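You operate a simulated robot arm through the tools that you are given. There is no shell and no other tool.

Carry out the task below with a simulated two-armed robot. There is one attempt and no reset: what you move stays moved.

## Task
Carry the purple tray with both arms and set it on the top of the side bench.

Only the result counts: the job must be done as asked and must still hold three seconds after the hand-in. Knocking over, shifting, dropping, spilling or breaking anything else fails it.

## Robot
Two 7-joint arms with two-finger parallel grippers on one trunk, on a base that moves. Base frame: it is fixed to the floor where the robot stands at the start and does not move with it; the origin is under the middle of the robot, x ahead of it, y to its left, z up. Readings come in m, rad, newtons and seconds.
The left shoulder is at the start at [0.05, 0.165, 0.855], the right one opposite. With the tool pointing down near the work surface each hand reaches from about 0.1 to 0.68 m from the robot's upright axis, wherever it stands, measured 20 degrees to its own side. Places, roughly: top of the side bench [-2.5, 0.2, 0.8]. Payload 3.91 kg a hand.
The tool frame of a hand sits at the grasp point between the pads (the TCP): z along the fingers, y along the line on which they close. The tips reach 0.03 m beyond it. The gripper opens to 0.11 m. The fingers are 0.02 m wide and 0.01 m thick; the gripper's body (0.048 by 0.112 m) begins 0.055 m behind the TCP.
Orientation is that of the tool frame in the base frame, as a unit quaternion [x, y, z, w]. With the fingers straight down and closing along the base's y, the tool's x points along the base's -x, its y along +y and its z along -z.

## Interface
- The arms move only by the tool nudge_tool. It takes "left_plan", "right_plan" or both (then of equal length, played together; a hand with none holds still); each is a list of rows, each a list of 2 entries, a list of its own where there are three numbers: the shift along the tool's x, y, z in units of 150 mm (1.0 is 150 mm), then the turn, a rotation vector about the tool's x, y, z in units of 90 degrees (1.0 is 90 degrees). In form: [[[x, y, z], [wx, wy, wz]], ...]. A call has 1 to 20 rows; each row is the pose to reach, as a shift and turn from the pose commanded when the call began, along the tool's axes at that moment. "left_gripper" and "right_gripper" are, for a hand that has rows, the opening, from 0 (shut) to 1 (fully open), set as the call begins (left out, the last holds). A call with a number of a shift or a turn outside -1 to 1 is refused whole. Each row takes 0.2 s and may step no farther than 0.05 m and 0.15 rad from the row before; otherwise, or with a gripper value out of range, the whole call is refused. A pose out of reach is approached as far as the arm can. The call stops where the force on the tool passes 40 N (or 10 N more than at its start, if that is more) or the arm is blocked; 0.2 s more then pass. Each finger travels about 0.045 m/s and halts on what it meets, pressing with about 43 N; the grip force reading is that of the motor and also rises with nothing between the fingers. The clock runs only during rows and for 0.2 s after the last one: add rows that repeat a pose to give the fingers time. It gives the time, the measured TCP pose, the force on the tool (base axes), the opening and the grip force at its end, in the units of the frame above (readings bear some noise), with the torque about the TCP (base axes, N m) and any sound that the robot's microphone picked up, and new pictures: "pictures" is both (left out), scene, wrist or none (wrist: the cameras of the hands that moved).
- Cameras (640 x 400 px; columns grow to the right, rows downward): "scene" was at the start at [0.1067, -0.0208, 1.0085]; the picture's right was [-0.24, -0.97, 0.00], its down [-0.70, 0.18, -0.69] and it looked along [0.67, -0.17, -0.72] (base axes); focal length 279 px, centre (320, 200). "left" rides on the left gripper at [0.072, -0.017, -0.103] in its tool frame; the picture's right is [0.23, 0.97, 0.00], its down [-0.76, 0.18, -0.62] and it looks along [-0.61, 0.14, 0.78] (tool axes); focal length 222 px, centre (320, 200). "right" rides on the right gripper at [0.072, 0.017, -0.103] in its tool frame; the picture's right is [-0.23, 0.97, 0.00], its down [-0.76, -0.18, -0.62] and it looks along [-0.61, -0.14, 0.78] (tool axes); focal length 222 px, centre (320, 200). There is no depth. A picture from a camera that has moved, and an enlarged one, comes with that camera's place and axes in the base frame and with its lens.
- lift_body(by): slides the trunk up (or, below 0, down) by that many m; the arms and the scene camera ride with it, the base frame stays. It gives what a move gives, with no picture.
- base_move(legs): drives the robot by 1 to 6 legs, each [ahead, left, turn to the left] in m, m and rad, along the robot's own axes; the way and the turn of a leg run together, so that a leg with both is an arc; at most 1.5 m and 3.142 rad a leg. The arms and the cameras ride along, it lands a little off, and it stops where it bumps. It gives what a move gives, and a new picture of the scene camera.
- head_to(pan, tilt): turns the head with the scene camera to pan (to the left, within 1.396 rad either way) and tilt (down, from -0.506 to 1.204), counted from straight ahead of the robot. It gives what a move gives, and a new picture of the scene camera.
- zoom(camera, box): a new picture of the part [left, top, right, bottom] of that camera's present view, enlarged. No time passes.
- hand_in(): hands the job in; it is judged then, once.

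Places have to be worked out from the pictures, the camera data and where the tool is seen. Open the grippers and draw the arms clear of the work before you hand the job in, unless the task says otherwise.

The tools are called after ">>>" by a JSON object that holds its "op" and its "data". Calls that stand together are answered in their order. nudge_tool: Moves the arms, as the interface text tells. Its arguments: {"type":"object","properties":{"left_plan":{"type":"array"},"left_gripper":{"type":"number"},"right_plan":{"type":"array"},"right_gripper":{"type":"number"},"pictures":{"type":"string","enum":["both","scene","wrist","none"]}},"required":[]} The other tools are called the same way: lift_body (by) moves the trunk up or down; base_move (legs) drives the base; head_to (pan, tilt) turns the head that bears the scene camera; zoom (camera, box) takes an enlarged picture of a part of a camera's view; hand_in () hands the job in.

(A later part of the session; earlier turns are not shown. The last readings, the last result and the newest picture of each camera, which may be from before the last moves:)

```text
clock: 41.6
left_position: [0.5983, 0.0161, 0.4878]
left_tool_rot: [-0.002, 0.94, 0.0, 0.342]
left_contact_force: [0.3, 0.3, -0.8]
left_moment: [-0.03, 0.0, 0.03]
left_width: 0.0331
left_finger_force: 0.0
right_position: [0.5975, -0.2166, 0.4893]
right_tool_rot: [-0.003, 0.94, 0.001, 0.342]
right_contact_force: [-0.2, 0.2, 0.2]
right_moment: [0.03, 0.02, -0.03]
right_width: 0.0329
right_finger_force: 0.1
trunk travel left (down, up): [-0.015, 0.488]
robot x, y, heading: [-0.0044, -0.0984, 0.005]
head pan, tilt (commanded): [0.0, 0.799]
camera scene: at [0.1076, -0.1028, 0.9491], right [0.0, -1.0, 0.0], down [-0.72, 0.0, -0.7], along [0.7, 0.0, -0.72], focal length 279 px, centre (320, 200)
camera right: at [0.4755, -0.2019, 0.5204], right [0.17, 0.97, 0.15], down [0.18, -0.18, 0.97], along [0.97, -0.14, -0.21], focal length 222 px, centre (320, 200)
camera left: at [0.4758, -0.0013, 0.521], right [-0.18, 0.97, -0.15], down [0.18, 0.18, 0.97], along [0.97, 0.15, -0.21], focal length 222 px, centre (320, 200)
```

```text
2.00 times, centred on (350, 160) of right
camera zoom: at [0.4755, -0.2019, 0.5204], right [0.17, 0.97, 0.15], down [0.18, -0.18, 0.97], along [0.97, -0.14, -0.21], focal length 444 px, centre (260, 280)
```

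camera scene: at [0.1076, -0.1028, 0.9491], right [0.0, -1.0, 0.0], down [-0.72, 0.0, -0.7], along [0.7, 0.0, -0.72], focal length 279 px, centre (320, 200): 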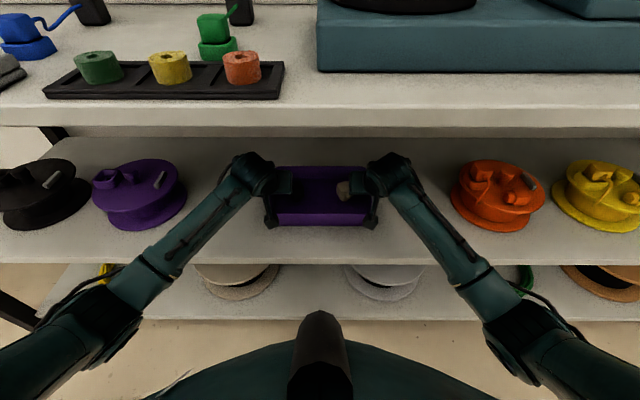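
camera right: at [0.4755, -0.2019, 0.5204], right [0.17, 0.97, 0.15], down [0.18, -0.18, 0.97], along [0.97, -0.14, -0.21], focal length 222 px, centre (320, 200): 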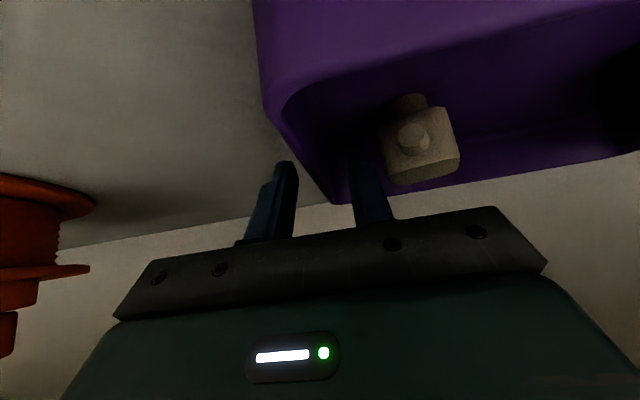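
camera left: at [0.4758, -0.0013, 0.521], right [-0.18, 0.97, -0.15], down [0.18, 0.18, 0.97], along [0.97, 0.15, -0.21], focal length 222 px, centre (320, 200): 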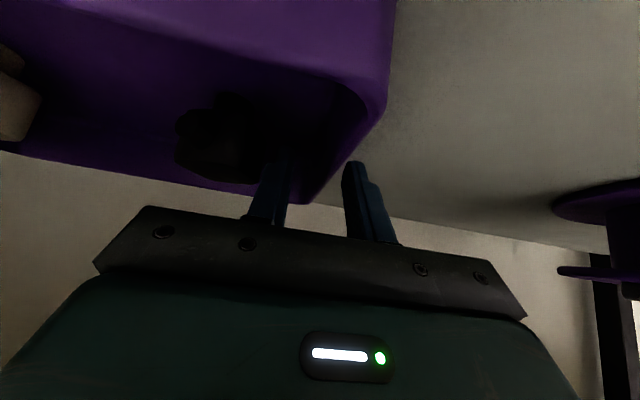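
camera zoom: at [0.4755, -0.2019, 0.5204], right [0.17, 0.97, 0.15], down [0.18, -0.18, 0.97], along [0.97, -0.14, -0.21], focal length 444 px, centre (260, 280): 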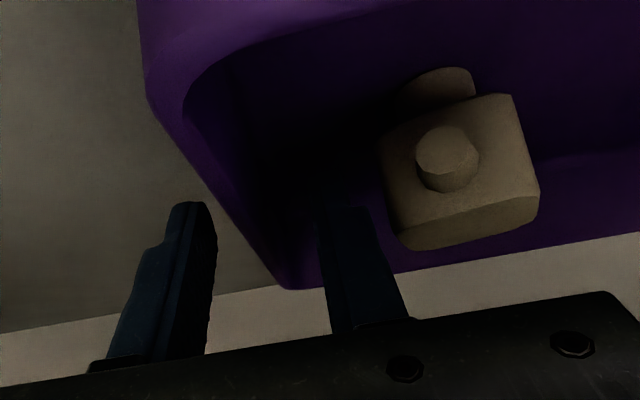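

The fingers are deep on both sides of each wall with no contact and clear of the two items. I close both grippers, holding the pose to let the fingers press.

>>> {"op": "nudge_tool", "data": {"left_plan": [[[0, 0, 0], [0, 0, 0]], [[0, 0, 0], [0, 0, 0]], [[0, 0, 0], [0, 0, 0]], [[0, 0, 0], [0, 0, 0]], [[0, 0, 0], [0, 0, 0]], [[0, 0, 0], [0, 0, 0]]], "right_plan": [[[0, 0, 0], [0, 0, 0]], [[0, 0, 0], [0, 0, 0]], [[0, 0, 0], [0, 0, 0]], [[0, 0, 0], [0, 0, 0]], [[0, 0, 0], [0, 0, 0]], [[0, 0, 0], [0, 0, 0]]], "left_gripper": 0, "right_gripper": 0}}

```text
clock: 43.0
left_position: [0.599, 0.0172, 0.4881]
left_tool_rot: [-0.003, 0.94, 0.002, 0.341]
left_contact_force: [-4.4, 10.3, 2.6]
left_moment: [-0.11, -0.02, -0.43]
left_width: 0.0045
left_finger_force: 42.9
right_position: [0.5977, -0.2182, 0.4895]
right_tool_rot: [-0.002, 0.94, 0.0, 0.342]
right_contact_force: [3.6, -10.0, 0.0]
right_moment: [-0.12, -0.03, -0.28]
right_width: 0.0047
right_finger_force: 43.2
trunk travel left (down, up): [-0.015, 0.488]
robot x, y, heading: [-0.004, -0.0993, 0.006]
head pan, tilt (commanded): [0.0, 0.799]
camera scene: at [0.1075, -0.1027, 0.9491], right [0.0, -1.0, 0.0], down [-0.72, 0.0, -0.7], along [0.7, 0.0, -0.72], focal length 279 px, centre (320, 200)
camera right: at [0.4757, -0.2025, 0.5203], right [0.17, 0.97, 0.14], down [0.18, -0.18, 0.97], along [0.97, -0.14, -0.21], focal length 222 px, centre (320, 200)
camera left: at [0.4758, -0.0006, 0.5209], right [-0.18, 0.97, -0.14], down [0.18, 0.18, 0.97], along [0.97, 0.15, -0.21], focal length 222 px, centre (320, 200)
```

scene: 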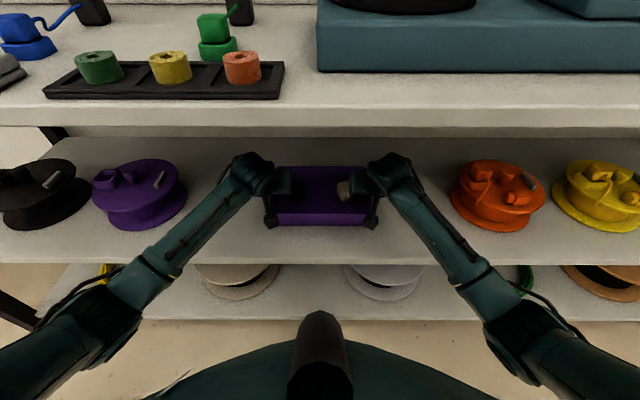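
right: 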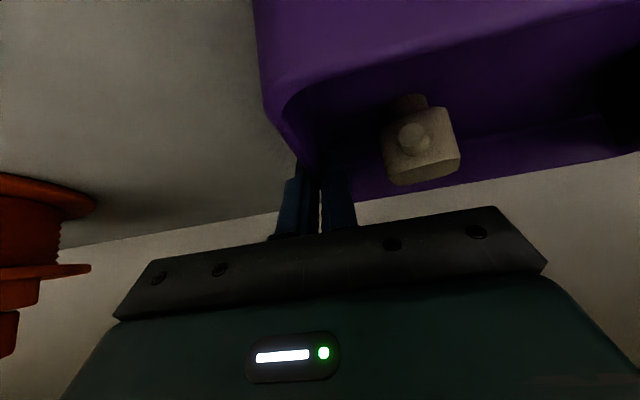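
left: 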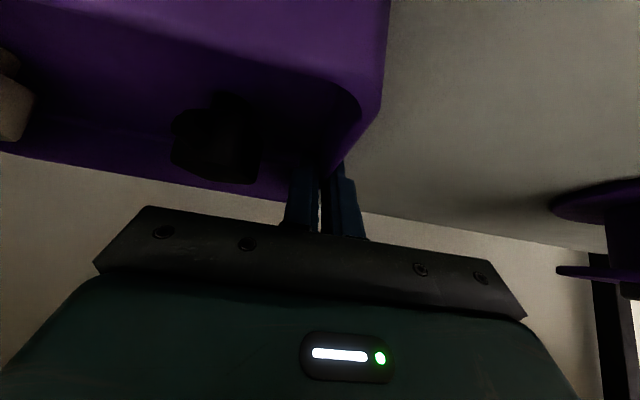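

Both grippers hold the 4.5 mm walls with 43 N. They pull against each other by about 10 N, so I ease each hand about 1.5 mm outward to relieve it before lifting.

>>> {"op": "nudge_tool", "data": {"left_plan": [[[0, 0.005, 0], [0, 0, 0]], [[0, 0.01, 0], [0, 0, 0]]], "right_plan": [[[0, -0.005, 0], [0, 0, 0]], [[0, -0.01, 0], [0, 0, 0]]], "pictures": "none"}}

>>> {"op": "lift_body", "data": {"by": 0.015}}

>>> {"op": "zoom", "data": {"camera": "scene", "box": [220, 130, 420, 255]}}

```text
clock: 43.6
left_position: [0.5985, 0.0166, 0.4884]
left_tool_rot: [-0.002, 0.94, 0.001, 0.342]
left_contact_force: [-2.1, 4.8, 2.1]
left_moment: [-0.07, 0.13, -0.31]
left_width: 0.0044
left_finger_force: 42.6
right_position: [0.5973, -0.2185, 0.4885]
right_tool_rot: [-0.002, 0.94, 0.001, 0.342]
right_contact_force: [4.1, -5.7, 0.3]
right_moment: [-0.26, -0.04, -0.45]
right_width: 0.0044
right_finger_force: 42.8
trunk travel left (down, up): [-0.015, 0.488]
robot x, y, heading: [-0.0031, -0.1047, 0.002]
head pan, tilt (commanded): [0.0, 0.799]
```

```text
clock: 44.2
left_position: [0.5983, 0.0165, 0.5025]
left_tool_rot: [-0.003, 0.94, 0.001, 0.341]
left_contact_force: [-3.2, 2.4, -0.1]
left_moment: [-0.12, 0.0, -0.34]
left_width: 0.0046
left_finger_force: 43.0
right_position: [0.5976, -0.2176, 0.5045]
right_tool_rot: [-0.003, 0.94, 0.001, 0.341]
right_contact_force: [3.6, -2.2, -3.9]
right_moment: [-0.25, 0.02, -0.45]
right_width: 0.0048
right_finger_force: 42.9
trunk travel left (down, up): [-0.03, 0.473]
robot x, y, heading: [-0.0025, -0.1022, 0.009]
head pan, tilt (commanded): [0.0, 0.799]
```

```text
3.20 times, centred on (320, 192) of scene
camera zoom: at [0.1078, -0.1027, 0.9641], right [0.0, -1.0, 0.0], down [-0.72, 0.0, -0.7], along [0.7, 0.0, -0.72], focal length 893 px, centre (320, 224)
```

zoom: 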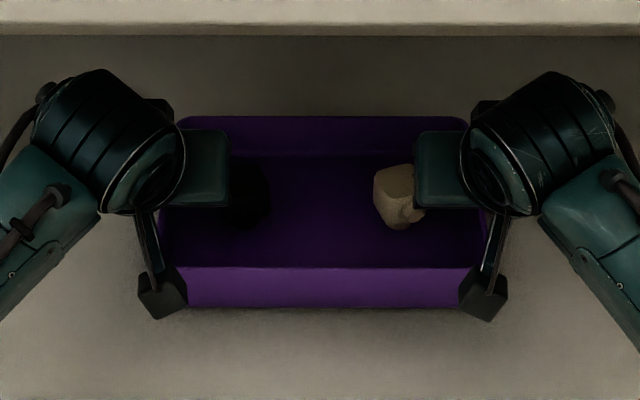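

The tray is off the shelf with both items upright inside. I raise it a little more for clearance before backing out.

>>> {"op": "lift_body", "data": {"by": 0.03}}

>>> {"op": "zoom", "data": {"camera": "scene", "box": [160, 100, 480, 300]}}

```text
clock: 45.0
left_position: [0.5998, 0.0163, 0.5333]
left_tool_rot: [-0.003, 0.94, 0.001, 0.341]
left_contact_force: [-3.8, -0.2, -0.4]
left_moment: [-0.12, 0.07, -0.34]
left_width: 0.0043
left_finger_force: 43.0
right_position: [0.5983, -0.218, 0.5333]
right_tool_rot: [-0.003, 0.94, 0.001, 0.342]
right_contact_force: [3.8, 0.6, -3.9]
right_moment: [-0.23, -0.07, -0.45]
right_width: 0.0045
right_finger_force: 43.3
trunk travel left (down, up): [-0.06, 0.443]
robot x, y, heading: [-0.0024, -0.1012, 0.006]
head pan, tilt (commanded): [0.0, 0.799]
```

```text
2.00 times, centred on (320, 200) of scene
camera zoom: at [0.1079, -0.1028, 0.9941], right [0.0, -1.0, 0.0], down [-0.72, 0.0, -0.7], along [0.7, 0.0, -0.72], focal length 558 px, centre (320, 200)
```

zoom: 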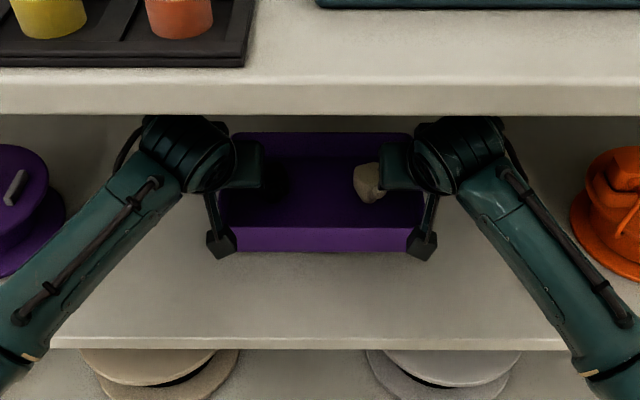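

The tray hangs level about 4.5 cm above the shelf, wrists about 5 cm under the upper shelf. I back straight out of the rack.

>>> {"op": "base_move", "data": {"legs": [[-0.5, 0, 0]]}}

>>> {"op": "zoom", "data": {"camera": "scene", "box": [160, 100, 480, 300]}}

```text
clock: 48.0
left_position: [0.0964, 0.0154, 0.5344]
left_tool_rot: [-0.003, 0.94, 0.001, 0.342]
left_contact_force: [-3.2, -7.7, -0.1]
left_moment: [-0.21, 0.04, -0.32]
left_width: 0.0045
left_finger_force: 43.2
right_position: [0.0963, -0.2203, 0.5332]
right_tool_rot: [-0.003, 0.94, 0.002, 0.342]
right_contact_force: [3.4, 7.2, -2.4]
right_moment: [-0.09, -0.04, -0.39]
right_width: 0.0047
right_finger_force: 42.9
trunk travel left (down, up): [-0.06, 0.443]
robot x, y, heading: [-0.5014, -0.1046, 0.008]
head pan, tilt (commanded): [0.0, 0.799]
camera scene: at [-0.3935, -0.1054, 0.9941], right [0.01, -1.0, 0.0], down [-0.72, 0.0, -0.7], along [0.7, 0.0, -0.72], focal length 279 px, centre (320, 200)
```

scene: 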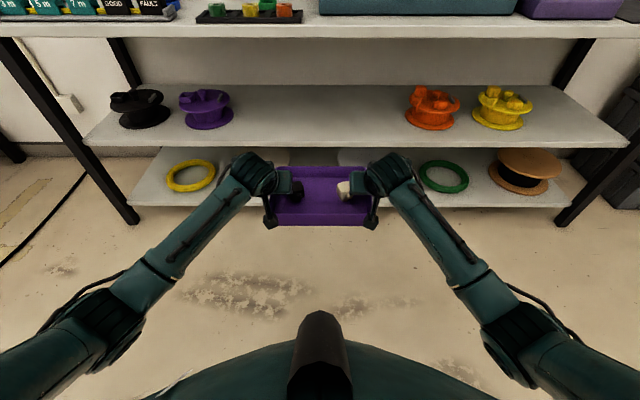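

```text
2.00 times, centred on (320, 200) of scene
camera zoom: at [-0.3935, -0.1054, 0.9941], right [0.01, -1.0, 0.0], down [-0.72, 0.0, -0.7], along [0.7, 0.0, -0.72], focal length 558 px, centre (320, 200)
```

zoom: 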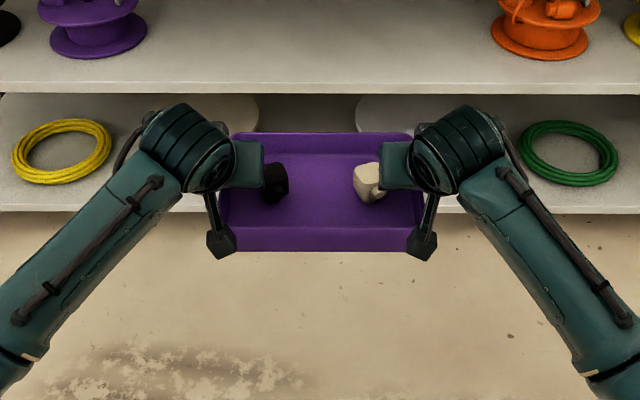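

The tray came out cleanly, both items upright. I strafe left to the open floor, then turn right to face the side bench diagonally, well away from the stand.

>>> {"op": "base_move", "data": {"legs": [[0, 0.8, 0]]}}

>>> {"op": "base_move", "data": {"legs": [[0, 0, -2.62]]}}

>>> {"op": "zoom", "data": {"camera": "scene", "box": [160, 100, 480, 300]}}

>>> {"op": "head_to", "data": {"pan": 0.0, "tilt": 0.35}}

```text
clock: 55.4
left_position: [0.0912, 0.8146, 0.5333]
left_tool_rot: [-0.002, 0.94, 0.001, 0.341]
left_contact_force: [-3.1, -1.6, -0.1]
left_moment: [-0.15, 0.04, -0.3]
left_width: 0.0048
left_finger_force: 42.8
right_position: [0.0908, 0.5795, 0.5326]
right_tool_rot: [-0.004, 0.94, 0.002, 0.342]
right_contact_force: [3.8, 1.1, -2.7]
right_moment: [-0.14, 0.02, -0.41]
right_width: 0.0045
right_finger_force: 43.1
trunk travel left (down, up): [-0.06, 0.443]
robot x, y, heading: [-0.5107, 0.6951, 0.004]
head pan, tilt (commanded): [0.0, 0.799]
camera scene: at [-0.3985, 0.6938, 0.9941], right [0.01, -1.0, 0.0], down [-0.72, 0.0, -0.7], along [0.7, 0.0, -0.72], focal length 279 px, centre (320, 200)
```

scene: 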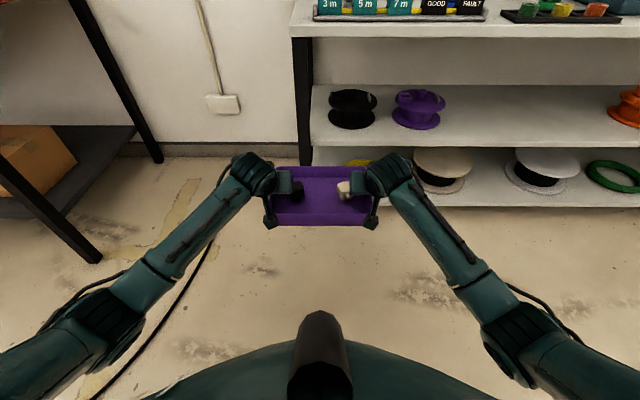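

```text
clock: 61.9
left_position: [-0.9584, 0.2798, 0.533]
left_tool_rot: [0.905, 0.256, -0.328, 0.093]
left_contact_force: [1.8, 1.9, -0.6]
left_moment: [0.12, 0.05, -0.28]
left_width: 0.0047
left_finger_force: 43.1
right_position: [-1.0804, 0.4813, 0.5338]
right_tool_rot: [0.904, 0.257, -0.329, 0.093]
right_contact_force: [-2.0, -1.9, -2.3]
right_moment: [0.16, 0.08, -0.36]
right_width: 0.005
right_finger_force: 43.2
trunk travel left (down, up): [-0.06, 0.443]
robot x, y, heading: [-0.5092, 0.6967, -2.586]
head pan, tilt (commanded): [0.0, 0.799]
camera scene: at [-0.6025, 0.6353, 0.9941], right [-0.52, 0.85, 0.0], down [0.61, 0.38, -0.7], along [-0.59, -0.37, -0.72], focal length 279 px, centre (320, 200)
```

scene: 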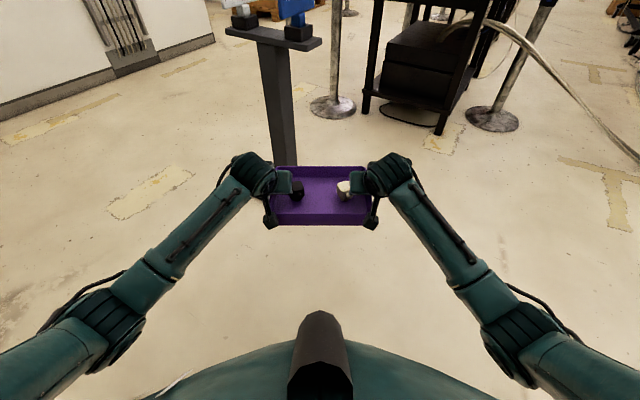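

```text
2.00 times, centred on (320, 200) of scene
camera zoom: at [-0.6025, 0.6353, 0.9941], right [-0.52, 0.85, 0.0], down [0.61, 0.38, -0.7], along [-0.59, -0.37, -0.72], focal length 558 px, centre (320, 200)
```

zoom: 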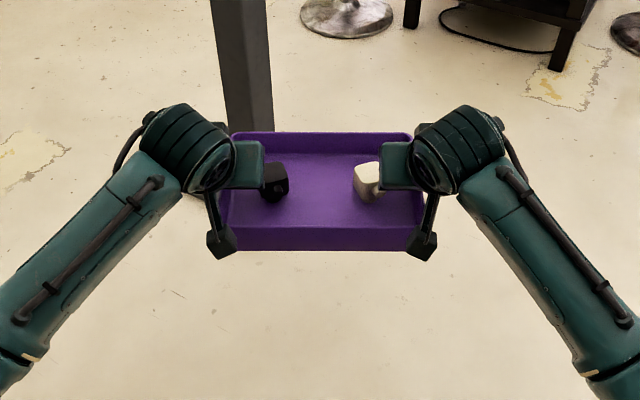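

```text
clock: 62.8
left_position: [-0.9585, 0.2803, 0.5344]
left_tool_rot: [0.904, 0.256, -0.329, 0.093]
left_contact_force: [2.4, 2.3, -0.9]
left_moment: [0.05, 0.12, -0.29]
left_width: 0.005
left_finger_force: 42.9
right_position: [-1.0802, 0.4825, 0.5331]
right_tool_rot: [0.904, 0.257, -0.328, 0.093]
right_contact_force: [-2.6, -1.5, -2.8]
right_moment: [0.14, 0.03, -0.36]
right_width: 0.0046
right_finger_force: 43.0
trunk travel left (down, up): [-0.06, 0.443]
robot x, y, heading: [-0.5086, 0.6961, -2.59]
head pan, tilt (commanded): [0.0, 0.351]
camera scene: at [-0.6131, 0.6288, 1.0336], right [-0.52, 0.85, 0.0], down [0.29, 0.18, -0.94], along [-0.8, -0.49, -0.34], focal length 279 px, centre (320, 200)
```

scene: 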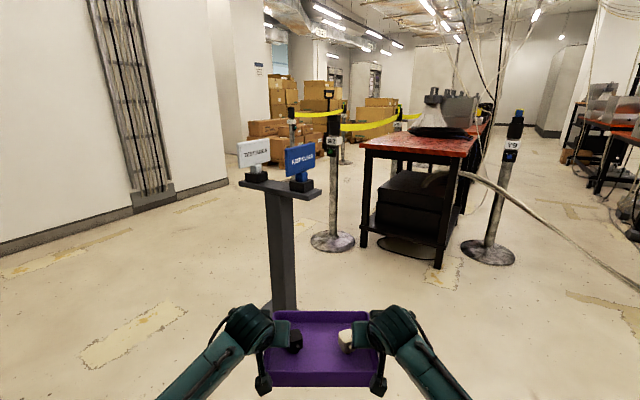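

The tray rides level, items upright. I enlarge the bench and the stand to place them from this second viewpoint.

>>> {"op": "zoom", "data": {"camera": "scene", "box": [330, 80, 530, 205]}}

>>> {"op": "zoom", "data": {"camera": "scene", "box": [220, 120, 380, 320]}}

>>> {"op": "zoom", "data": {"camera": "scene", "box": [330, 130, 530, 280]}}

```text
3.20 times, centred on (430, 142) of scene
camera zoom: at [-0.6131, 0.6288, 1.0336], right [-0.52, 0.85, 0.0], down [0.29, 0.18, -0.94], along [-0.8, -0.49, -0.34], focal length 893 px, centre (-32, 384)
```

zoom: 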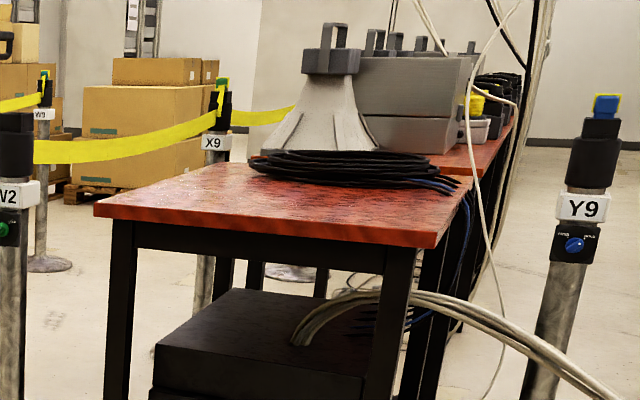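

```text
2.00 times, centred on (300, 220) of scene
camera zoom: at [-0.6131, 0.6288, 1.0336], right [-0.52, 0.85, 0.0], down [0.29, 0.18, -0.94], along [-0.8, -0.49, -0.34], focal length 558 px, centre (360, 160)
```

zoom: 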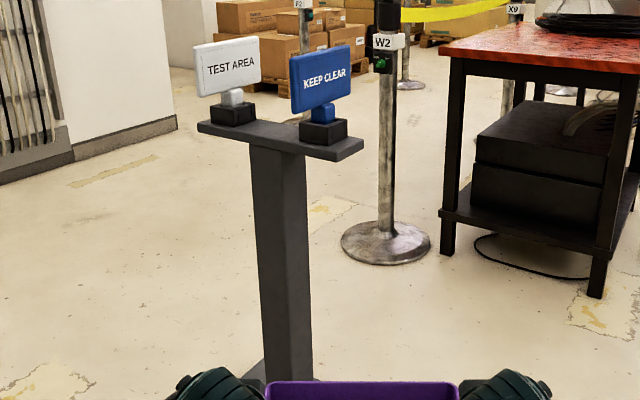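

```text
2.67 times, centred on (430, 205) of scene
camera zoom: at [-0.6131, 0.6288, 1.0336], right [-0.52, 0.85, 0.0], down [0.29, 0.18, -0.94], along [-0.8, -0.49, -0.34], focal length 744 px, centre (27, 187)
```

zoom: 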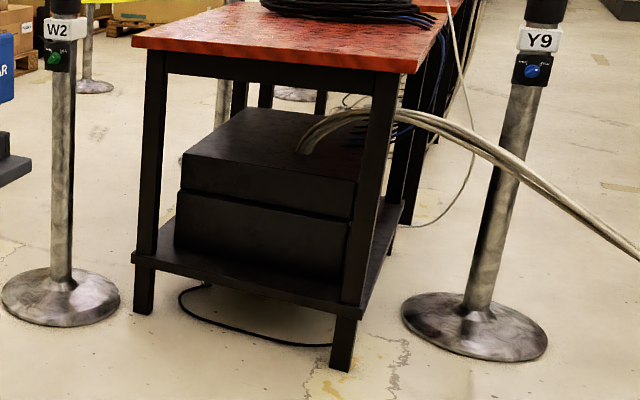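

Two-view triangulation gives the bench top at z≈0.76, front edge x≈−2.28, y −0.10…0.51, with the coil from x≈−2.75 back; the stand's crossbar ends at about (−1.41, 0.14). I raise the tray here in the open by 0.36 m before going round the stand.

>>> {"op": "lift_body", "data": {"by": 0.12}}

>>> {"op": "lift_body", "data": {"by": 0.24}}

>>> {"op": "head_to", "data": {"pan": 0.0, "tilt": 0.6}}

```text
clock: 64.3
left_position: [-0.9589, 0.2799, 0.6519]
left_tool_rot: [0.905, 0.256, -0.328, 0.093]
left_contact_force: [1.5, 1.7, -1.0]
left_moment: [0.09, 0.0, -0.25]
left_width: 0.0046
left_finger_force: 43.1
right_position: [-1.0804, 0.4819, 0.6526]
right_tool_rot: [0.904, 0.256, -0.328, 0.093]
right_contact_force: [-2.2, -1.2, -2.8]
right_moment: [0.07, 0.14, -0.36]
right_width: 0.0044
right_finger_force: 42.7
trunk travel left (down, up): [-0.18, 0.323]
robot x, y, heading: [-0.5091, 0.6993, -2.594]
head pan, tilt (commanded): [0.0, 0.351]
```

```text
clock: 66.8
left_position: [-0.9592, 0.2809, 0.8935]
left_tool_rot: [0.904, 0.256, -0.328, 0.093]
left_contact_force: [2.3, 2.6, -0.5]
left_moment: [0.1, -0.02, -0.28]
left_width: 0.0047
left_finger_force: 42.7
right_position: [-1.0798, 0.4823, 0.8942]
right_tool_rot: [0.904, 0.258, -0.328, 0.094]
right_contact_force: [-2.3, -1.4, -4.0]
right_moment: [0.11, 0.11, -0.38]
right_width: 0.0045
right_finger_force: 43.1
trunk travel left (down, up): [-0.42, 0.083]
robot x, y, heading: [-0.5079, 0.6957, -2.592]
head pan, tilt (commanded): [0.0, 0.351]
```

```text
clock: 67.5
left_position: [-0.9591, 0.2791, 0.8929]
left_tool_rot: [0.904, 0.256, -0.329, 0.093]
left_contact_force: [2.1, 1.3, -0.7]
left_moment: [0.12, 0.03, -0.28]
left_width: 0.0044
left_finger_force: 43.1
right_position: [-1.0798, 0.4823, 0.8932]
right_tool_rot: [0.904, 0.256, -0.328, 0.093]
right_contact_force: [-2.5, -1.6, -1.9]
right_moment: [0.14, 0.07, -0.34]
right_width: 0.0046
right_finger_force: 43.1
trunk travel left (down, up): [-0.42, 0.083]
robot x, y, heading: [-0.5076, 0.6948, -2.592]
head pan, tilt (commanded): [0.0, 0.6]
camera scene: at [-0.6092, 0.6312, 1.371], right [-0.52, 0.85, 0.0], down [0.48, 0.3, -0.83], along [-0.7, -0.43, -0.56], focal length 279 px, centre (320, 200)
```

scene: 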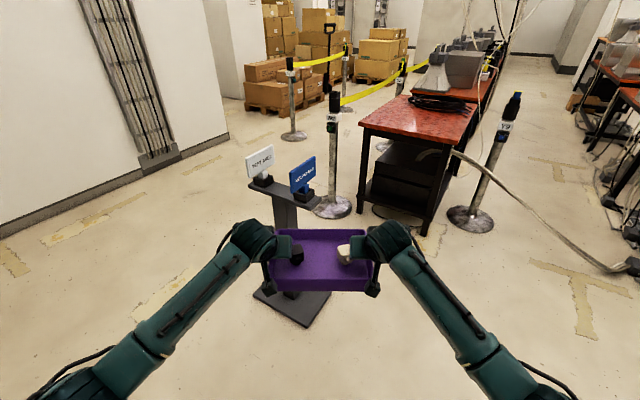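

With the trunk raised I look down on the bench; I enlarge it to fix its corners and height by the vertical parallax.

>>> {"op": "zoom", "data": {"camera": "scene", "box": [340, 60, 540, 260]}}

>>> {"op": "zoom", "data": {"camera": "scene", "box": [220, 120, 380, 340]}}

```text
2.00 times, centred on (440, 160) of scene
camera zoom: at [-0.6092, 0.6312, 1.371], right [-0.52, 0.85, 0.0], down [0.48, 0.3, -0.83], along [-0.7, -0.43, -0.56], focal length 558 px, centre (80, 280)
```

zoom: 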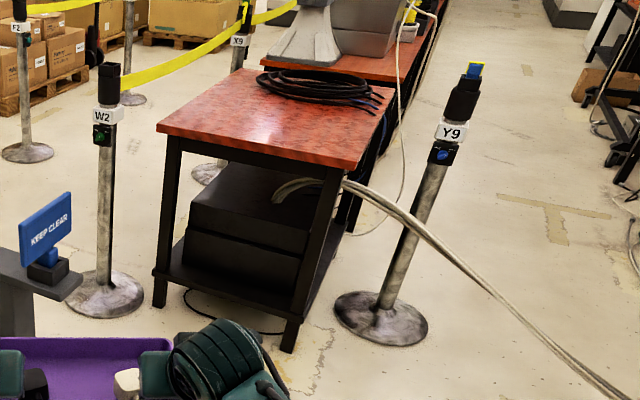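

```text
1.82 times, centred on (300, 230) of scene
camera zoom: at [-0.6092, 0.6312, 1.371], right [-0.52, 0.85, 0.0], down [0.48, 0.3, -0.83], along [-0.7, -0.43, -0.56], focal length 507 px, centre (356, 146)
```

zoom: 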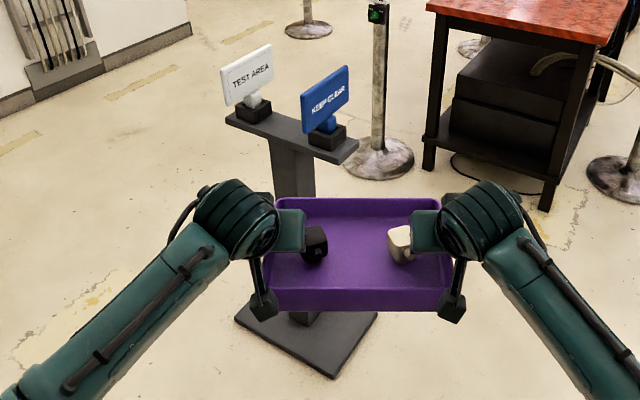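

Better fix: bench top z≈0.765, front edge x≈−2.22, y −0.07…0.51, coil starting at x≈−2.72; I aim the tray's centre at about (−2.42, 0.22). I swing wide to the right of the stand toward (−1.3, 1.0), keeping the tray away from the signs.

>>> {"op": "base_move", "data": {"legs": [[0.1, -0.45, 0], [0.416, -0.224, -0.07]]}}

>>> {"op": "zoom", "data": {"camera": "scene", "box": [160, 150, 480, 350]}}

```text
clock: 74.4
left_position: [-1.7794, 0.631, 0.8929]
left_tool_rot: [0.913, 0.224, -0.331, 0.081]
left_contact_force: [2.0, 1.4, -1.9]
left_moment: [0.1, 0.01, -0.22]
left_width: 0.0045
left_finger_force: 43.4
right_position: [-1.8874, 0.8413, 0.8921]
right_tool_rot: [0.913, 0.222, -0.331, 0.081]
right_contact_force: [-1.8, -1.6, -2.4]
right_moment: [0.06, 0.09, -0.35]
right_width: 0.0045
right_finger_force: 42.8
trunk travel left (down, up): [-0.42, 0.083]
robot x, y, heading: [-1.2986, 1.01, -2.664]
head pan, tilt (commanded): [0.0, 0.6]
camera scene: at [-1.4065, 0.9563, 1.3709], right [-0.46, 0.89, 0.0], down [0.5, 0.26, -0.82], along [-0.73, -0.38, -0.57], focal length 279 px, centre (320, 200)
```

scene: 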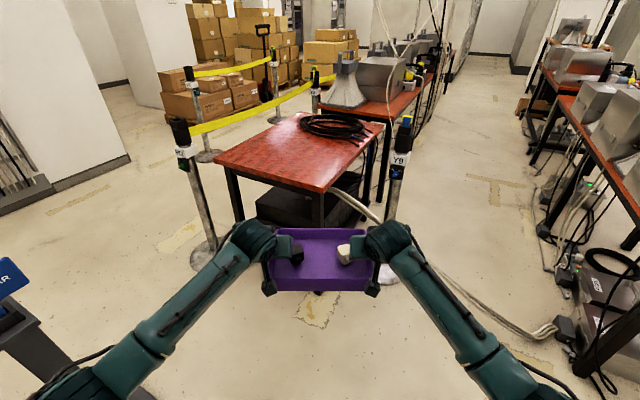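

```text
2.00 times, centred on (320, 250) of scene
camera zoom: at [-1.4065, 0.9563, 1.3709], right [-0.46, 0.89, 0.0], down [0.5, 0.26, -0.82], along [-0.73, -0.38, -0.57], focal length 558 px, centre (320, 100)
```

zoom: 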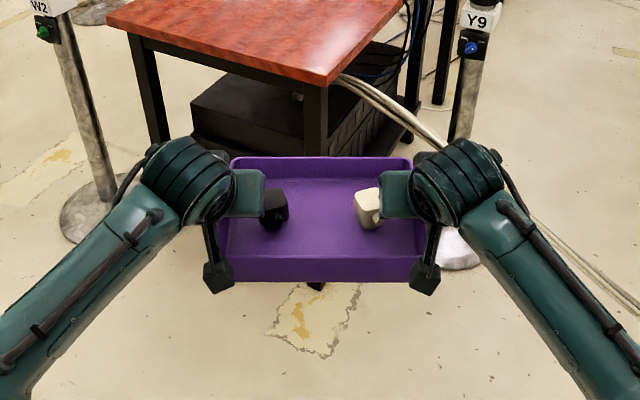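

Nothing was disturbed and the tray is still level; from here the bench front edge reads x≈−2.27. To keep my base farther from the bench, I now reach out with both hands together by 0.055 m, slowly, keeping the tray level.

>>> {"op": "nudge_tool", "data": {"left_plan": [[[-0.035, 0, 0.0295], [0, 0, 0]], [[-0.07, 0, 0.059], [0, 0, 0]], [[-0.105, 0, 0.0885], [0, 0, 0]], [[-0.14, 0, 0.118], [0, 0, 0]], [[-0.176, 0, 0.1475], [0, 0, 0]], [[-0.211, 0, 0.177], [0, 0, 0]], [[-0.246, 0, 0.2065], [0, 0, 0]], [[-0.281, 0, 0.236], [0, 0, 0]], [[-0.281, 0, 0.236], [0, 0, 0]]], "right_plan": [[[-0.035, 0, 0.0295], [0, 0, 0]], [[-0.07, 0, 0.059], [0, 0, 0]], [[-0.105, 0, 0.0885], [0, 0, 0]], [[-0.14, 0, 0.118], [0, 0, 0]], [[-0.176, 0, 0.1475], [0, 0, 0]], [[-0.211, 0, 0.177], [0, 0, 0]], [[-0.246, 0, 0.2065], [0, 0, 0]], [[-0.281, 0, 0.236], [0, 0, 0]], [[-0.281, 0, 0.236], [0, 0, 0]]]}}

```text
clock: 76.4
left_position: [-1.83, 0.6064, 0.8927]
left_tool_rot: [0.913, 0.223, -0.331, 0.081]
left_contact_force: [2.3, 3.6, -0.9]
left_moment: [0.07, 0.07, -0.24]
left_width: 0.0042
left_finger_force: 42.9
right_position: [-1.9368, 0.8161, 0.8936]
right_tool_rot: [0.912, 0.224, -0.333, 0.082]
right_contact_force: [-1.3, -2.7, -2.4]
right_moment: [0.15, 0.03, -0.34]
right_width: 0.0044
right_finger_force: 43.2
trunk travel left (down, up): [-0.42, 0.083]
robot x, y, heading: [-1.3038, 1.0126, -2.661]
head pan, tilt (commanded): [0.0, 0.6]
camera scene: at [-1.4061, 0.9563, 1.3709], right [-0.46, 0.89, 0.0], down [0.5, 0.26, -0.82], along [-0.73, -0.38, -0.57], focal length 279 px, centre (320, 200)
camera right: at [-1.82, 0.8565, 0.925], right [0.3, -0.94, 0.15], down [-0.24, 0.07, 0.97], along [-0.92, -0.32, -0.21], focal length 222 px, centre (320, 200)
camera left: at [-1.7297, 0.6781, 0.9255], right [0.6, -0.78, -0.15], down [-0.08, -0.24, 0.97], along [-0.79, -0.57, -0.21], focal length 222 px, centre (320, 200)
```

scene: 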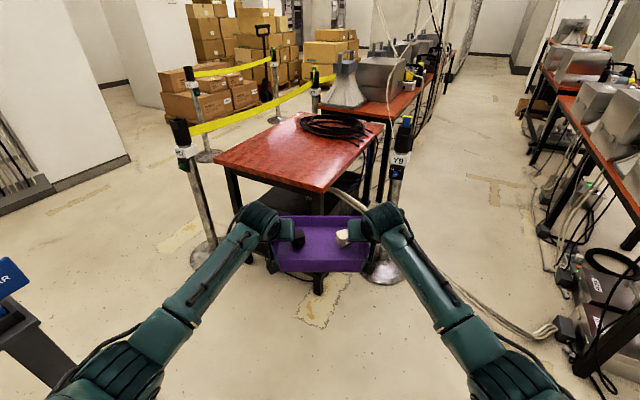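
right: 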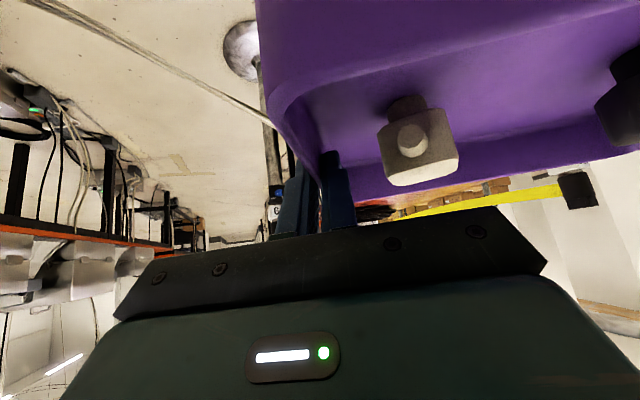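
left: 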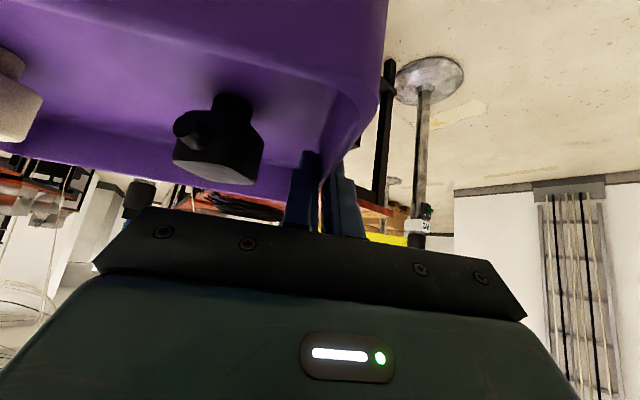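

The reach went smoothly with only a few newtons between the hands. I extend another 0.05 m the same way.

>>> {"op": "nudge_tool", "data": {"left_plan": [[[-0.032, 0, 0.027], [0, 0, 0]], [[-0.064, 0, 0.0535], [0, 0, 0]], [[-0.096, 0, 0.0805], [0, 0, 0]], [[-0.128, 0, 0.107], [0, 0, 0]], [[-0.16, 0, 0.134], [0, 0, 0]], [[-0.192, 0, 0.161], [0, 0, 0]], [[-0.224, 0, 0.1875], [0, 0, 0]], [[-0.255, 0, 0.214], [0, 0, 0]], [[-0.255, 0, 0.214], [0, 0, 0]]], "right_plan": [[[-0.032, 0, 0.027], [0, 0, 0]], [[-0.064, 0, 0.0535], [0, 0, 0]], [[-0.096, 0, 0.0805], [0, 0, 0]], [[-0.128, 0, 0.107], [0, 0, 0]], [[-0.16, 0, 0.134], [0, 0, 0]], [[-0.192, 0, 0.161], [0, 0, 0]], [[-0.224, 0, 0.1875], [0, 0, 0]], [[-0.255, 0, 0.214], [0, 0, 0]], [[-0.255, 0, 0.214], [0, 0, 0]]], "pictures": "scene"}}

```text
clock: 78.4
left_position: [-1.8746, 0.5836, 0.8929]
left_tool_rot: [0.913, 0.223, -0.331, 0.081]
left_contact_force: [1.8, 1.2, 0.3]
left_moment: [0.16, -0.07, -0.18]
left_width: 0.0046
left_finger_force: 42.5
right_position: [-1.9819, 0.7925, 0.8931]
right_tool_rot: [0.913, 0.224, -0.331, 0.081]
right_contact_force: [-2.6, -1.1, -3.2]
right_moment: [0.02, 0.18, -0.24]
right_width: 0.0046
right_finger_force: 43.3
trunk travel left (down, up): [-0.42, 0.083]
robot x, y, heading: [-1.2994, 1.009, -2.664]
head pan, tilt (commanded): [0.0, 0.6]
camera scene: at [-1.4061, 0.9563, 1.3709], right [-0.46, 0.89, 0.0], down [0.5, 0.26, -0.82], along [-0.73, -0.38, -0.57], focal length 279 px, centre (320, 200)
```

scene: 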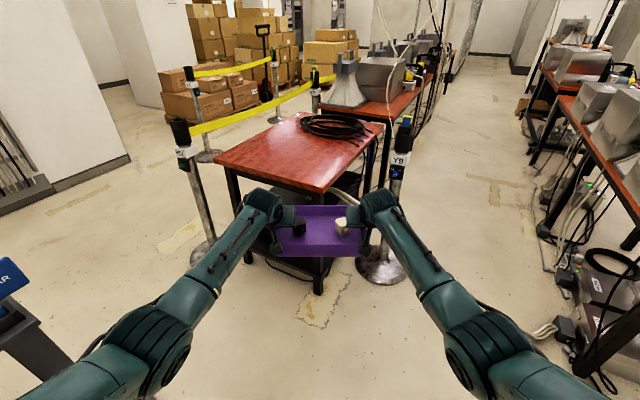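

The tray centre is now 0.71 m ahead of my axis at (−1.93, 0.69), bottom at about z 0.85. I drive the first part toward the bench and check before going over it.

>>> {"op": "base_move", "data": {"legs": [[0.4, 0.1, 0]]}}

>>> {"op": "zoom", "data": {"camera": "scene", "box": [160, 100, 480, 300]}}

```text
clock: 81.0
left_position: [-2.1802, 0.3086, 0.8932]
left_tool_rot: [0.913, 0.225, -0.331, 0.082]
left_contact_force: [2.1, -0.9, -0.9]
left_moment: [0.02, 0.1, -0.16]
left_width: 0.0047
left_finger_force: 42.8
right_position: [-2.2886, 0.5186, 0.8935]
right_tool_rot: [0.913, 0.224, -0.331, 0.081]
right_contact_force: [-2.7, 0.7, -2.5]
right_moment: [0.16, 0.01, -0.25]
right_width: 0.0043
right_finger_force: 43.0
trunk travel left (down, up): [-0.42, 0.083]
robot x, y, heading: [-1.6067, 0.7378, -2.656]
head pan, tilt (commanded): [0.0, 0.6]
camera scene: at [-1.7143, 0.682, 1.3709], right [-0.46, 0.89, 0.0], down [0.5, 0.26, -0.82], along [-0.73, -0.38, -0.57], focal length 279 px, centre (320, 200)
```

scene: 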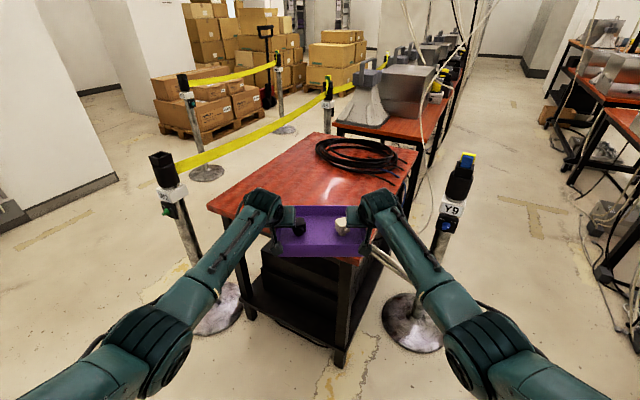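

```text
2.00 times, centred on (320, 200) of scene
camera zoom: at [-1.7143, 0.682, 1.3709], right [-0.46, 0.89, 0.0], down [0.5, 0.26, -0.82], along [-0.73, -0.38, -0.57], focal length 558 px, centre (320, 200)
```

zoom: 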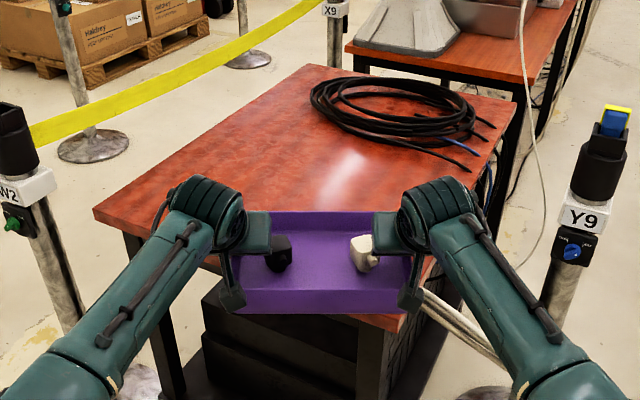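

The bench is at x −2.27…−3.13, y −0.09…0.52, the coil beyond x −2.76, and the tray is approaching its front right corner 8 cm above it. I move on most of the remaining way.

>>> {"op": "base_move", "data": {"legs": [[0.18, 0.045, 0]]}}

>>> {"op": "zoom", "data": {"camera": "scene", "box": [160, 100, 480, 300]}}

```text
clock: 82.5
left_position: [-2.3196, 0.1845, 0.8913]
left_tool_rot: [0.913, 0.225, -0.332, 0.081]
left_contact_force: [0.0, 1.7, -0.5]
left_moment: [0.09, 0.01, -0.18]
left_width: 0.0048
left_finger_force: 42.5
right_position: [-2.4274, 0.3926, 0.8923]
right_tool_rot: [0.913, 0.224, -0.331, 0.081]
right_contact_force: [-1.1, -1.3, -2.8]
right_moment: [0.08, 0.08, -0.24]
right_width: 0.0045
right_finger_force: 42.6
trunk travel left (down, up): [-0.42, 0.083]
robot x, y, heading: [-1.7482, 0.6162, -2.66]
head pan, tilt (commanded): [0.0, 0.6]
camera scene: at [-1.8534, 0.558, 1.3708], right [-0.46, 0.89, 0.0], down [0.5, 0.26, -0.82], along [-0.73, -0.38, -0.57], focal length 279 px, centre (320, 200)
```

scene: 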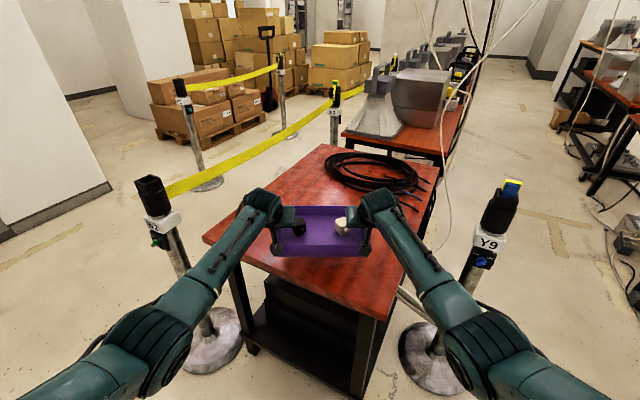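

```text
2.00 times, centred on (320, 200) of scene
camera zoom: at [-1.8534, 0.558, 1.3708], right [-0.46, 0.89, 0.0], down [0.5, 0.26, -0.82], along [-0.73, -0.38, -0.57], focal length 558 px, centre (320, 200)
```

zoom: 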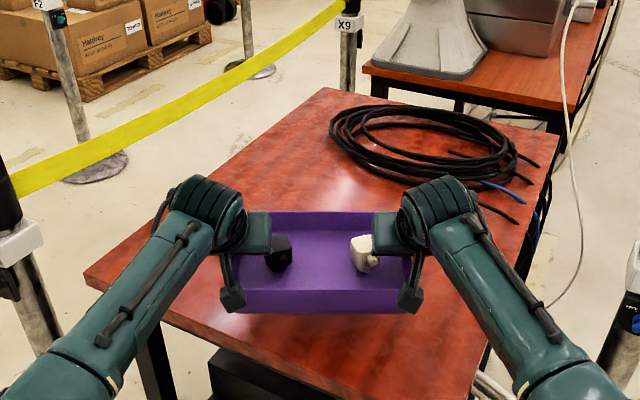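

The tray is over the front of the bench now, and the edge reads x≈−2.274 consistently. About 10 cm more ahead brings the whole tray well inside the edge, short of the coil.

>>> {"op": "base_move", "data": {"legs": [[0.1, 0.025, 0]]}}

>>> {"op": "zoom", "data": {"camera": "scene", "box": [160, 100, 480, 300]}}

>>> {"op": "zoom", "data": {"camera": "left", "box": [0, 0, 640, 400]}}

>>> {"op": "zoom", "data": {"camera": "right", "box": [0, 0, 640, 400]}}

```text
clock: 83.7
left_position: [-2.3974, 0.1175, 0.8923]
left_tool_rot: [0.914, 0.224, -0.329, 0.081]
left_contact_force: [1.3, 0.7, -0.7]
left_moment: [0.08, -0.03, -0.16]
left_width: 0.0051
left_finger_force: 43.3
right_position: [-2.5037, 0.3246, 0.892]
right_tool_rot: [0.913, 0.225, -0.332, 0.082]
right_contact_force: [-1.4, -0.5, -2.4]
right_moment: [0.07, 0.07, -0.22]
right_width: 0.0044
right_finger_force: 43.8
trunk travel left (down, up): [-0.42, 0.083]
robot x, y, heading: [-1.8248, 0.5473, -2.661]
head pan, tilt (commanded): [0.0, 0.6]
camera scene: at [-1.9301, 0.4897, 1.3708], right [-0.46, 0.89, 0.0], down [0.5, 0.26, -0.82], along [-0.73, -0.38, -0.57], focal length 279 px, centre (320, 200)
```

scene: 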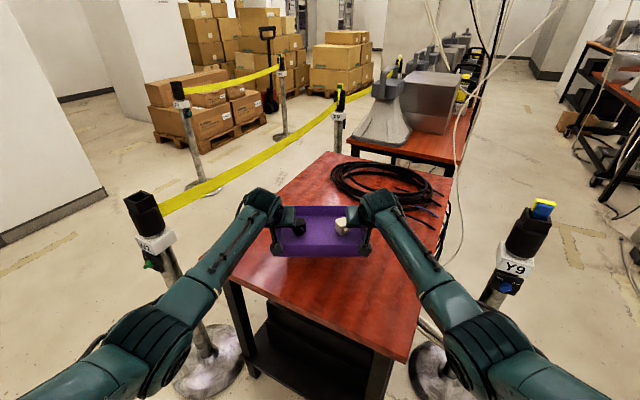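

```text
2.00 times, centred on (320, 200) of scene
camera zoom: at [-1.9301, 0.4897, 1.3708], right [-0.46, 0.89, 0.0], down [0.5, 0.26, -0.82], along [-0.73, -0.38, -0.57], focal length 558 px, centre (320, 200)
```

zoom: 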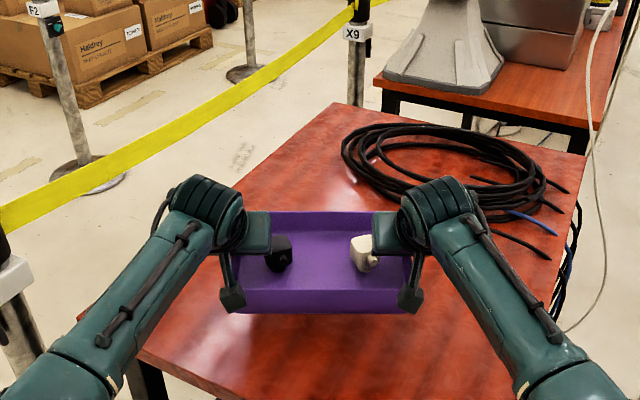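

```text
1.00 times, centred on (320, 200) of left (not enlarged: the box is as wide or as high as the picture)
camera zoom: at [-2.2971, 0.1882, 0.925], right [0.61, -0.78, -0.15], down [-0.08, -0.24, 0.97], along [-0.79, -0.57, -0.21], focal length 222 px, centre (320, 200)
```

zoom: 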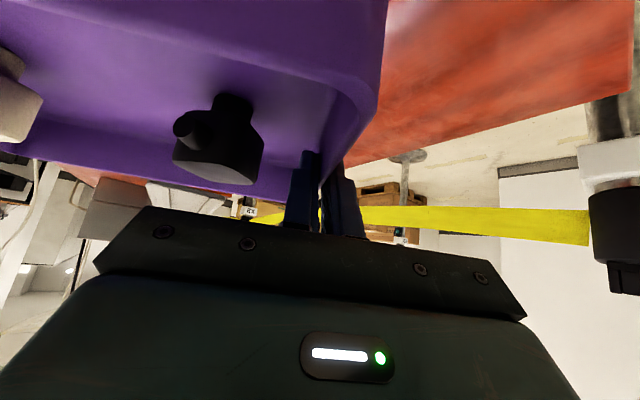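

```text
1.00 times, centred on (320, 200) of right (not enlarged: the box is as wide or as high as the picture)
camera zoom: at [-2.388, 0.3661, 0.9246], right [0.3, -0.94, 0.15], down [-0.25, 0.07, 0.97], along [-0.92, -0.32, -0.21], focal length 222 px, centre (320, 200)
```

zoom: 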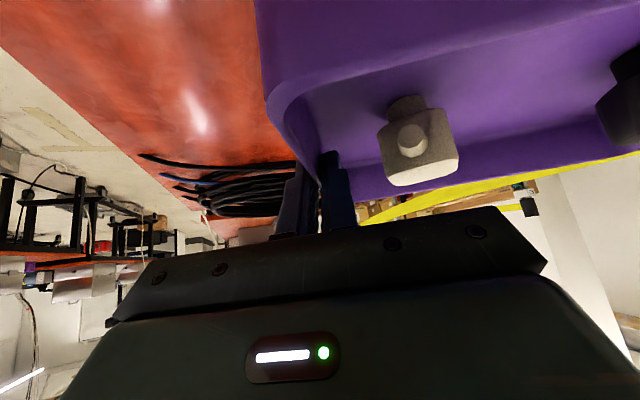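

The tray is wholly over the bench, centre about (−2.45, 0.22), and a wrist view confirms the top at z≈0.763, i.e. about 8 cm below the tray. I lower the trunk 0.06 m, then go on in small steps.

>>> {"op": "lift_body", "data": {"by": -0.06}}

>>> {"op": "zoom", "data": {"camera": "scene", "box": [160, 100, 480, 300]}}

>>> {"op": "zoom", "data": {"camera": "left", "box": [0, 0, 640, 400]}}

```text
clock: 84.7
left_position: [-2.3952, 0.1173, 0.8334]
left_tool_rot: [0.913, 0.225, -0.331, 0.082]
left_contact_force: [1.1, 0.4, -1.7]
left_moment: [0.09, 0.01, -0.11]
left_width: 0.0048
left_finger_force: 42.6
right_position: [-2.5034, 0.3256, 0.8329]
right_tool_rot: [0.913, 0.223, -0.332, 0.081]
right_contact_force: [-1.9, -0.3, -2.4]
right_moment: [0.05, 0.04, -0.2]
right_width: 0.0043
right_finger_force: 43.3
trunk travel left (down, up): [-0.36, 0.143]
robot x, y, heading: [-1.8213, 0.5467, -2.662]
head pan, tilt (commanded): [0.0, 0.6]
```

```text
2.00 times, centred on (320, 200) of scene
camera zoom: at [-1.929, 0.4905, 1.311], right [-0.46, 0.89, 0.0], down [0.5, 0.26, -0.83], along [-0.73, -0.38, -0.56], focal length 558 px, centre (320, 200)
```

zoom: 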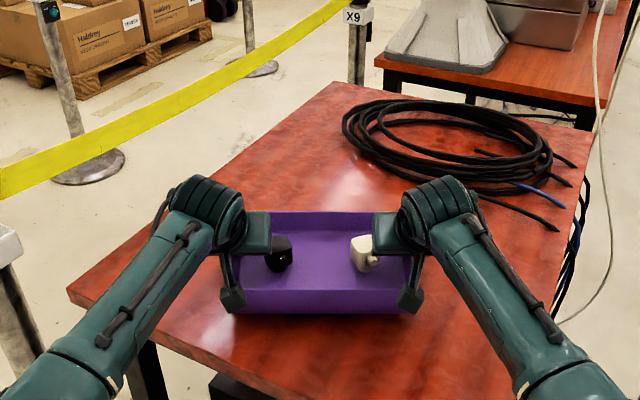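

```text
1.00 times, centred on (320, 200) of left (not enlarged: the box is as wide or as high as the picture)
camera zoom: at [-2.2965, 0.1888, 0.8658], right [0.61, -0.78, -0.15], down [-0.08, -0.24, 0.97], along [-0.79, -0.57, -0.21], focal length 222 px, centre (320, 200)
```

zoom: 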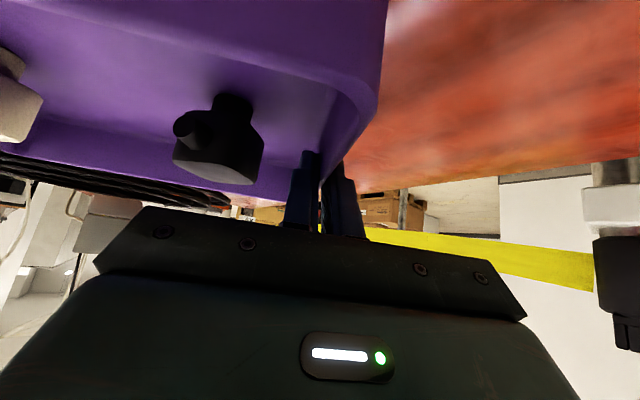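

About 2 cm remain by my estimate. I lower by 1.2 cm and read the forces.

>>> {"op": "lift_body", "data": {"by": -0.012}}

>>> {"op": "zoom", "data": {"camera": "scene", "box": [220, 180, 420, 280]}}

```text
clock: 85.3
left_position: [-2.3962, 0.1165, 0.8212]
left_tool_rot: [0.913, 0.223, -0.332, 0.081]
left_contact_force: [1.0, 0.9, -1.9]
left_moment: [0.11, -0.01, -0.16]
left_width: 0.0045
left_finger_force: 43.3
right_position: [-2.5029, 0.3254, 0.8201]
right_tool_rot: [0.913, 0.224, -0.331, 0.082]
right_contact_force: [-1.1, -0.8, -1.5]
right_moment: [0.08, 0.06, -0.2]
right_width: 0.0047
right_finger_force: 42.6
trunk travel left (down, up): [-0.348, 0.155]
robot x, y, heading: [-1.8225, 0.5448, -2.66]
head pan, tilt (commanded): [0.0, 0.6]
```

```text
3.20 times, centred on (320, 230) of scene
camera zoom: at [-1.929, 0.4905, 1.2989], right [-0.46, 0.89, 0.0], down [0.5, 0.26, -0.82], along [-0.73, -0.38, -0.57], focal length 893 px, centre (320, 104)
```

zoom: 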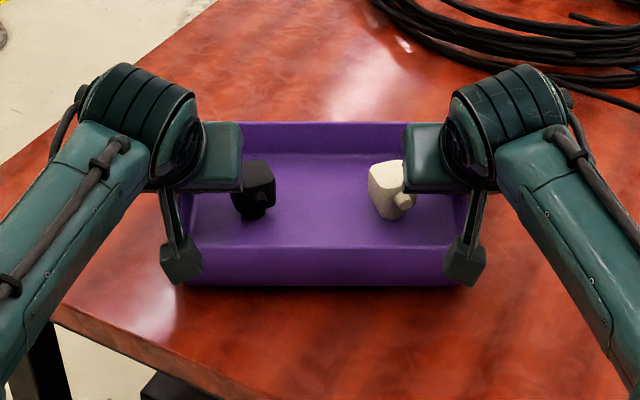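

No contact yet (both hands still carry a little weight). I lower in finer steps.

>>> {"op": "lift_body", "data": {"by": -0.005}}

>>> {"op": "lift_body", "data": {"by": -0.003}}

```text
clock: 85.8
left_position: [-2.3956, 0.1163, 0.8165]
left_tool_rot: [0.913, 0.224, -0.331, 0.081]
left_contact_force: [1.0, 0.5, -2.0]
left_moment: [0.09, 0.03, -0.16]
left_width: 0.0046
left_finger_force: 43.0
right_position: [-2.5023, 0.3261, 0.8161]
right_tool_rot: [0.913, 0.224, -0.331, 0.082]
right_contact_force: [-0.1, -0.9, -2.2]
right_moment: [0.06, 0.07, -0.23]
right_width: 0.0046
right_finger_force: 43.2
trunk travel left (down, up): [-0.343, 0.16]
robot x, y, heading: [-1.8221, 0.5431, -2.66]
head pan, tilt (commanded): [0.0, 0.6]
```

```text
clock: 86.3
left_position: [-2.3956, 0.1171, 0.8133]
left_tool_rot: [0.913, 0.224, -0.331, 0.081]
left_contact_force: [1.4, 0.6, -1.9]
left_moment: [0.06, 0.0, -0.15]
left_width: 0.0046
left_finger_force: 42.9
right_position: [-2.5038, 0.3258, 0.8135]
right_tool_rot: [0.913, 0.224, -0.331, 0.081]
right_contact_force: [-0.9, -0.6, -2.7]
right_moment: [0.11, 0.08, -0.23]
right_width: 0.0046
right_finger_force: 43.2
trunk travel left (down, up): [-0.34, 0.163]
robot x, y, heading: [-1.8225, 0.5445, -2.657]
head pan, tilt (commanded): [0.0, 0.6]
```

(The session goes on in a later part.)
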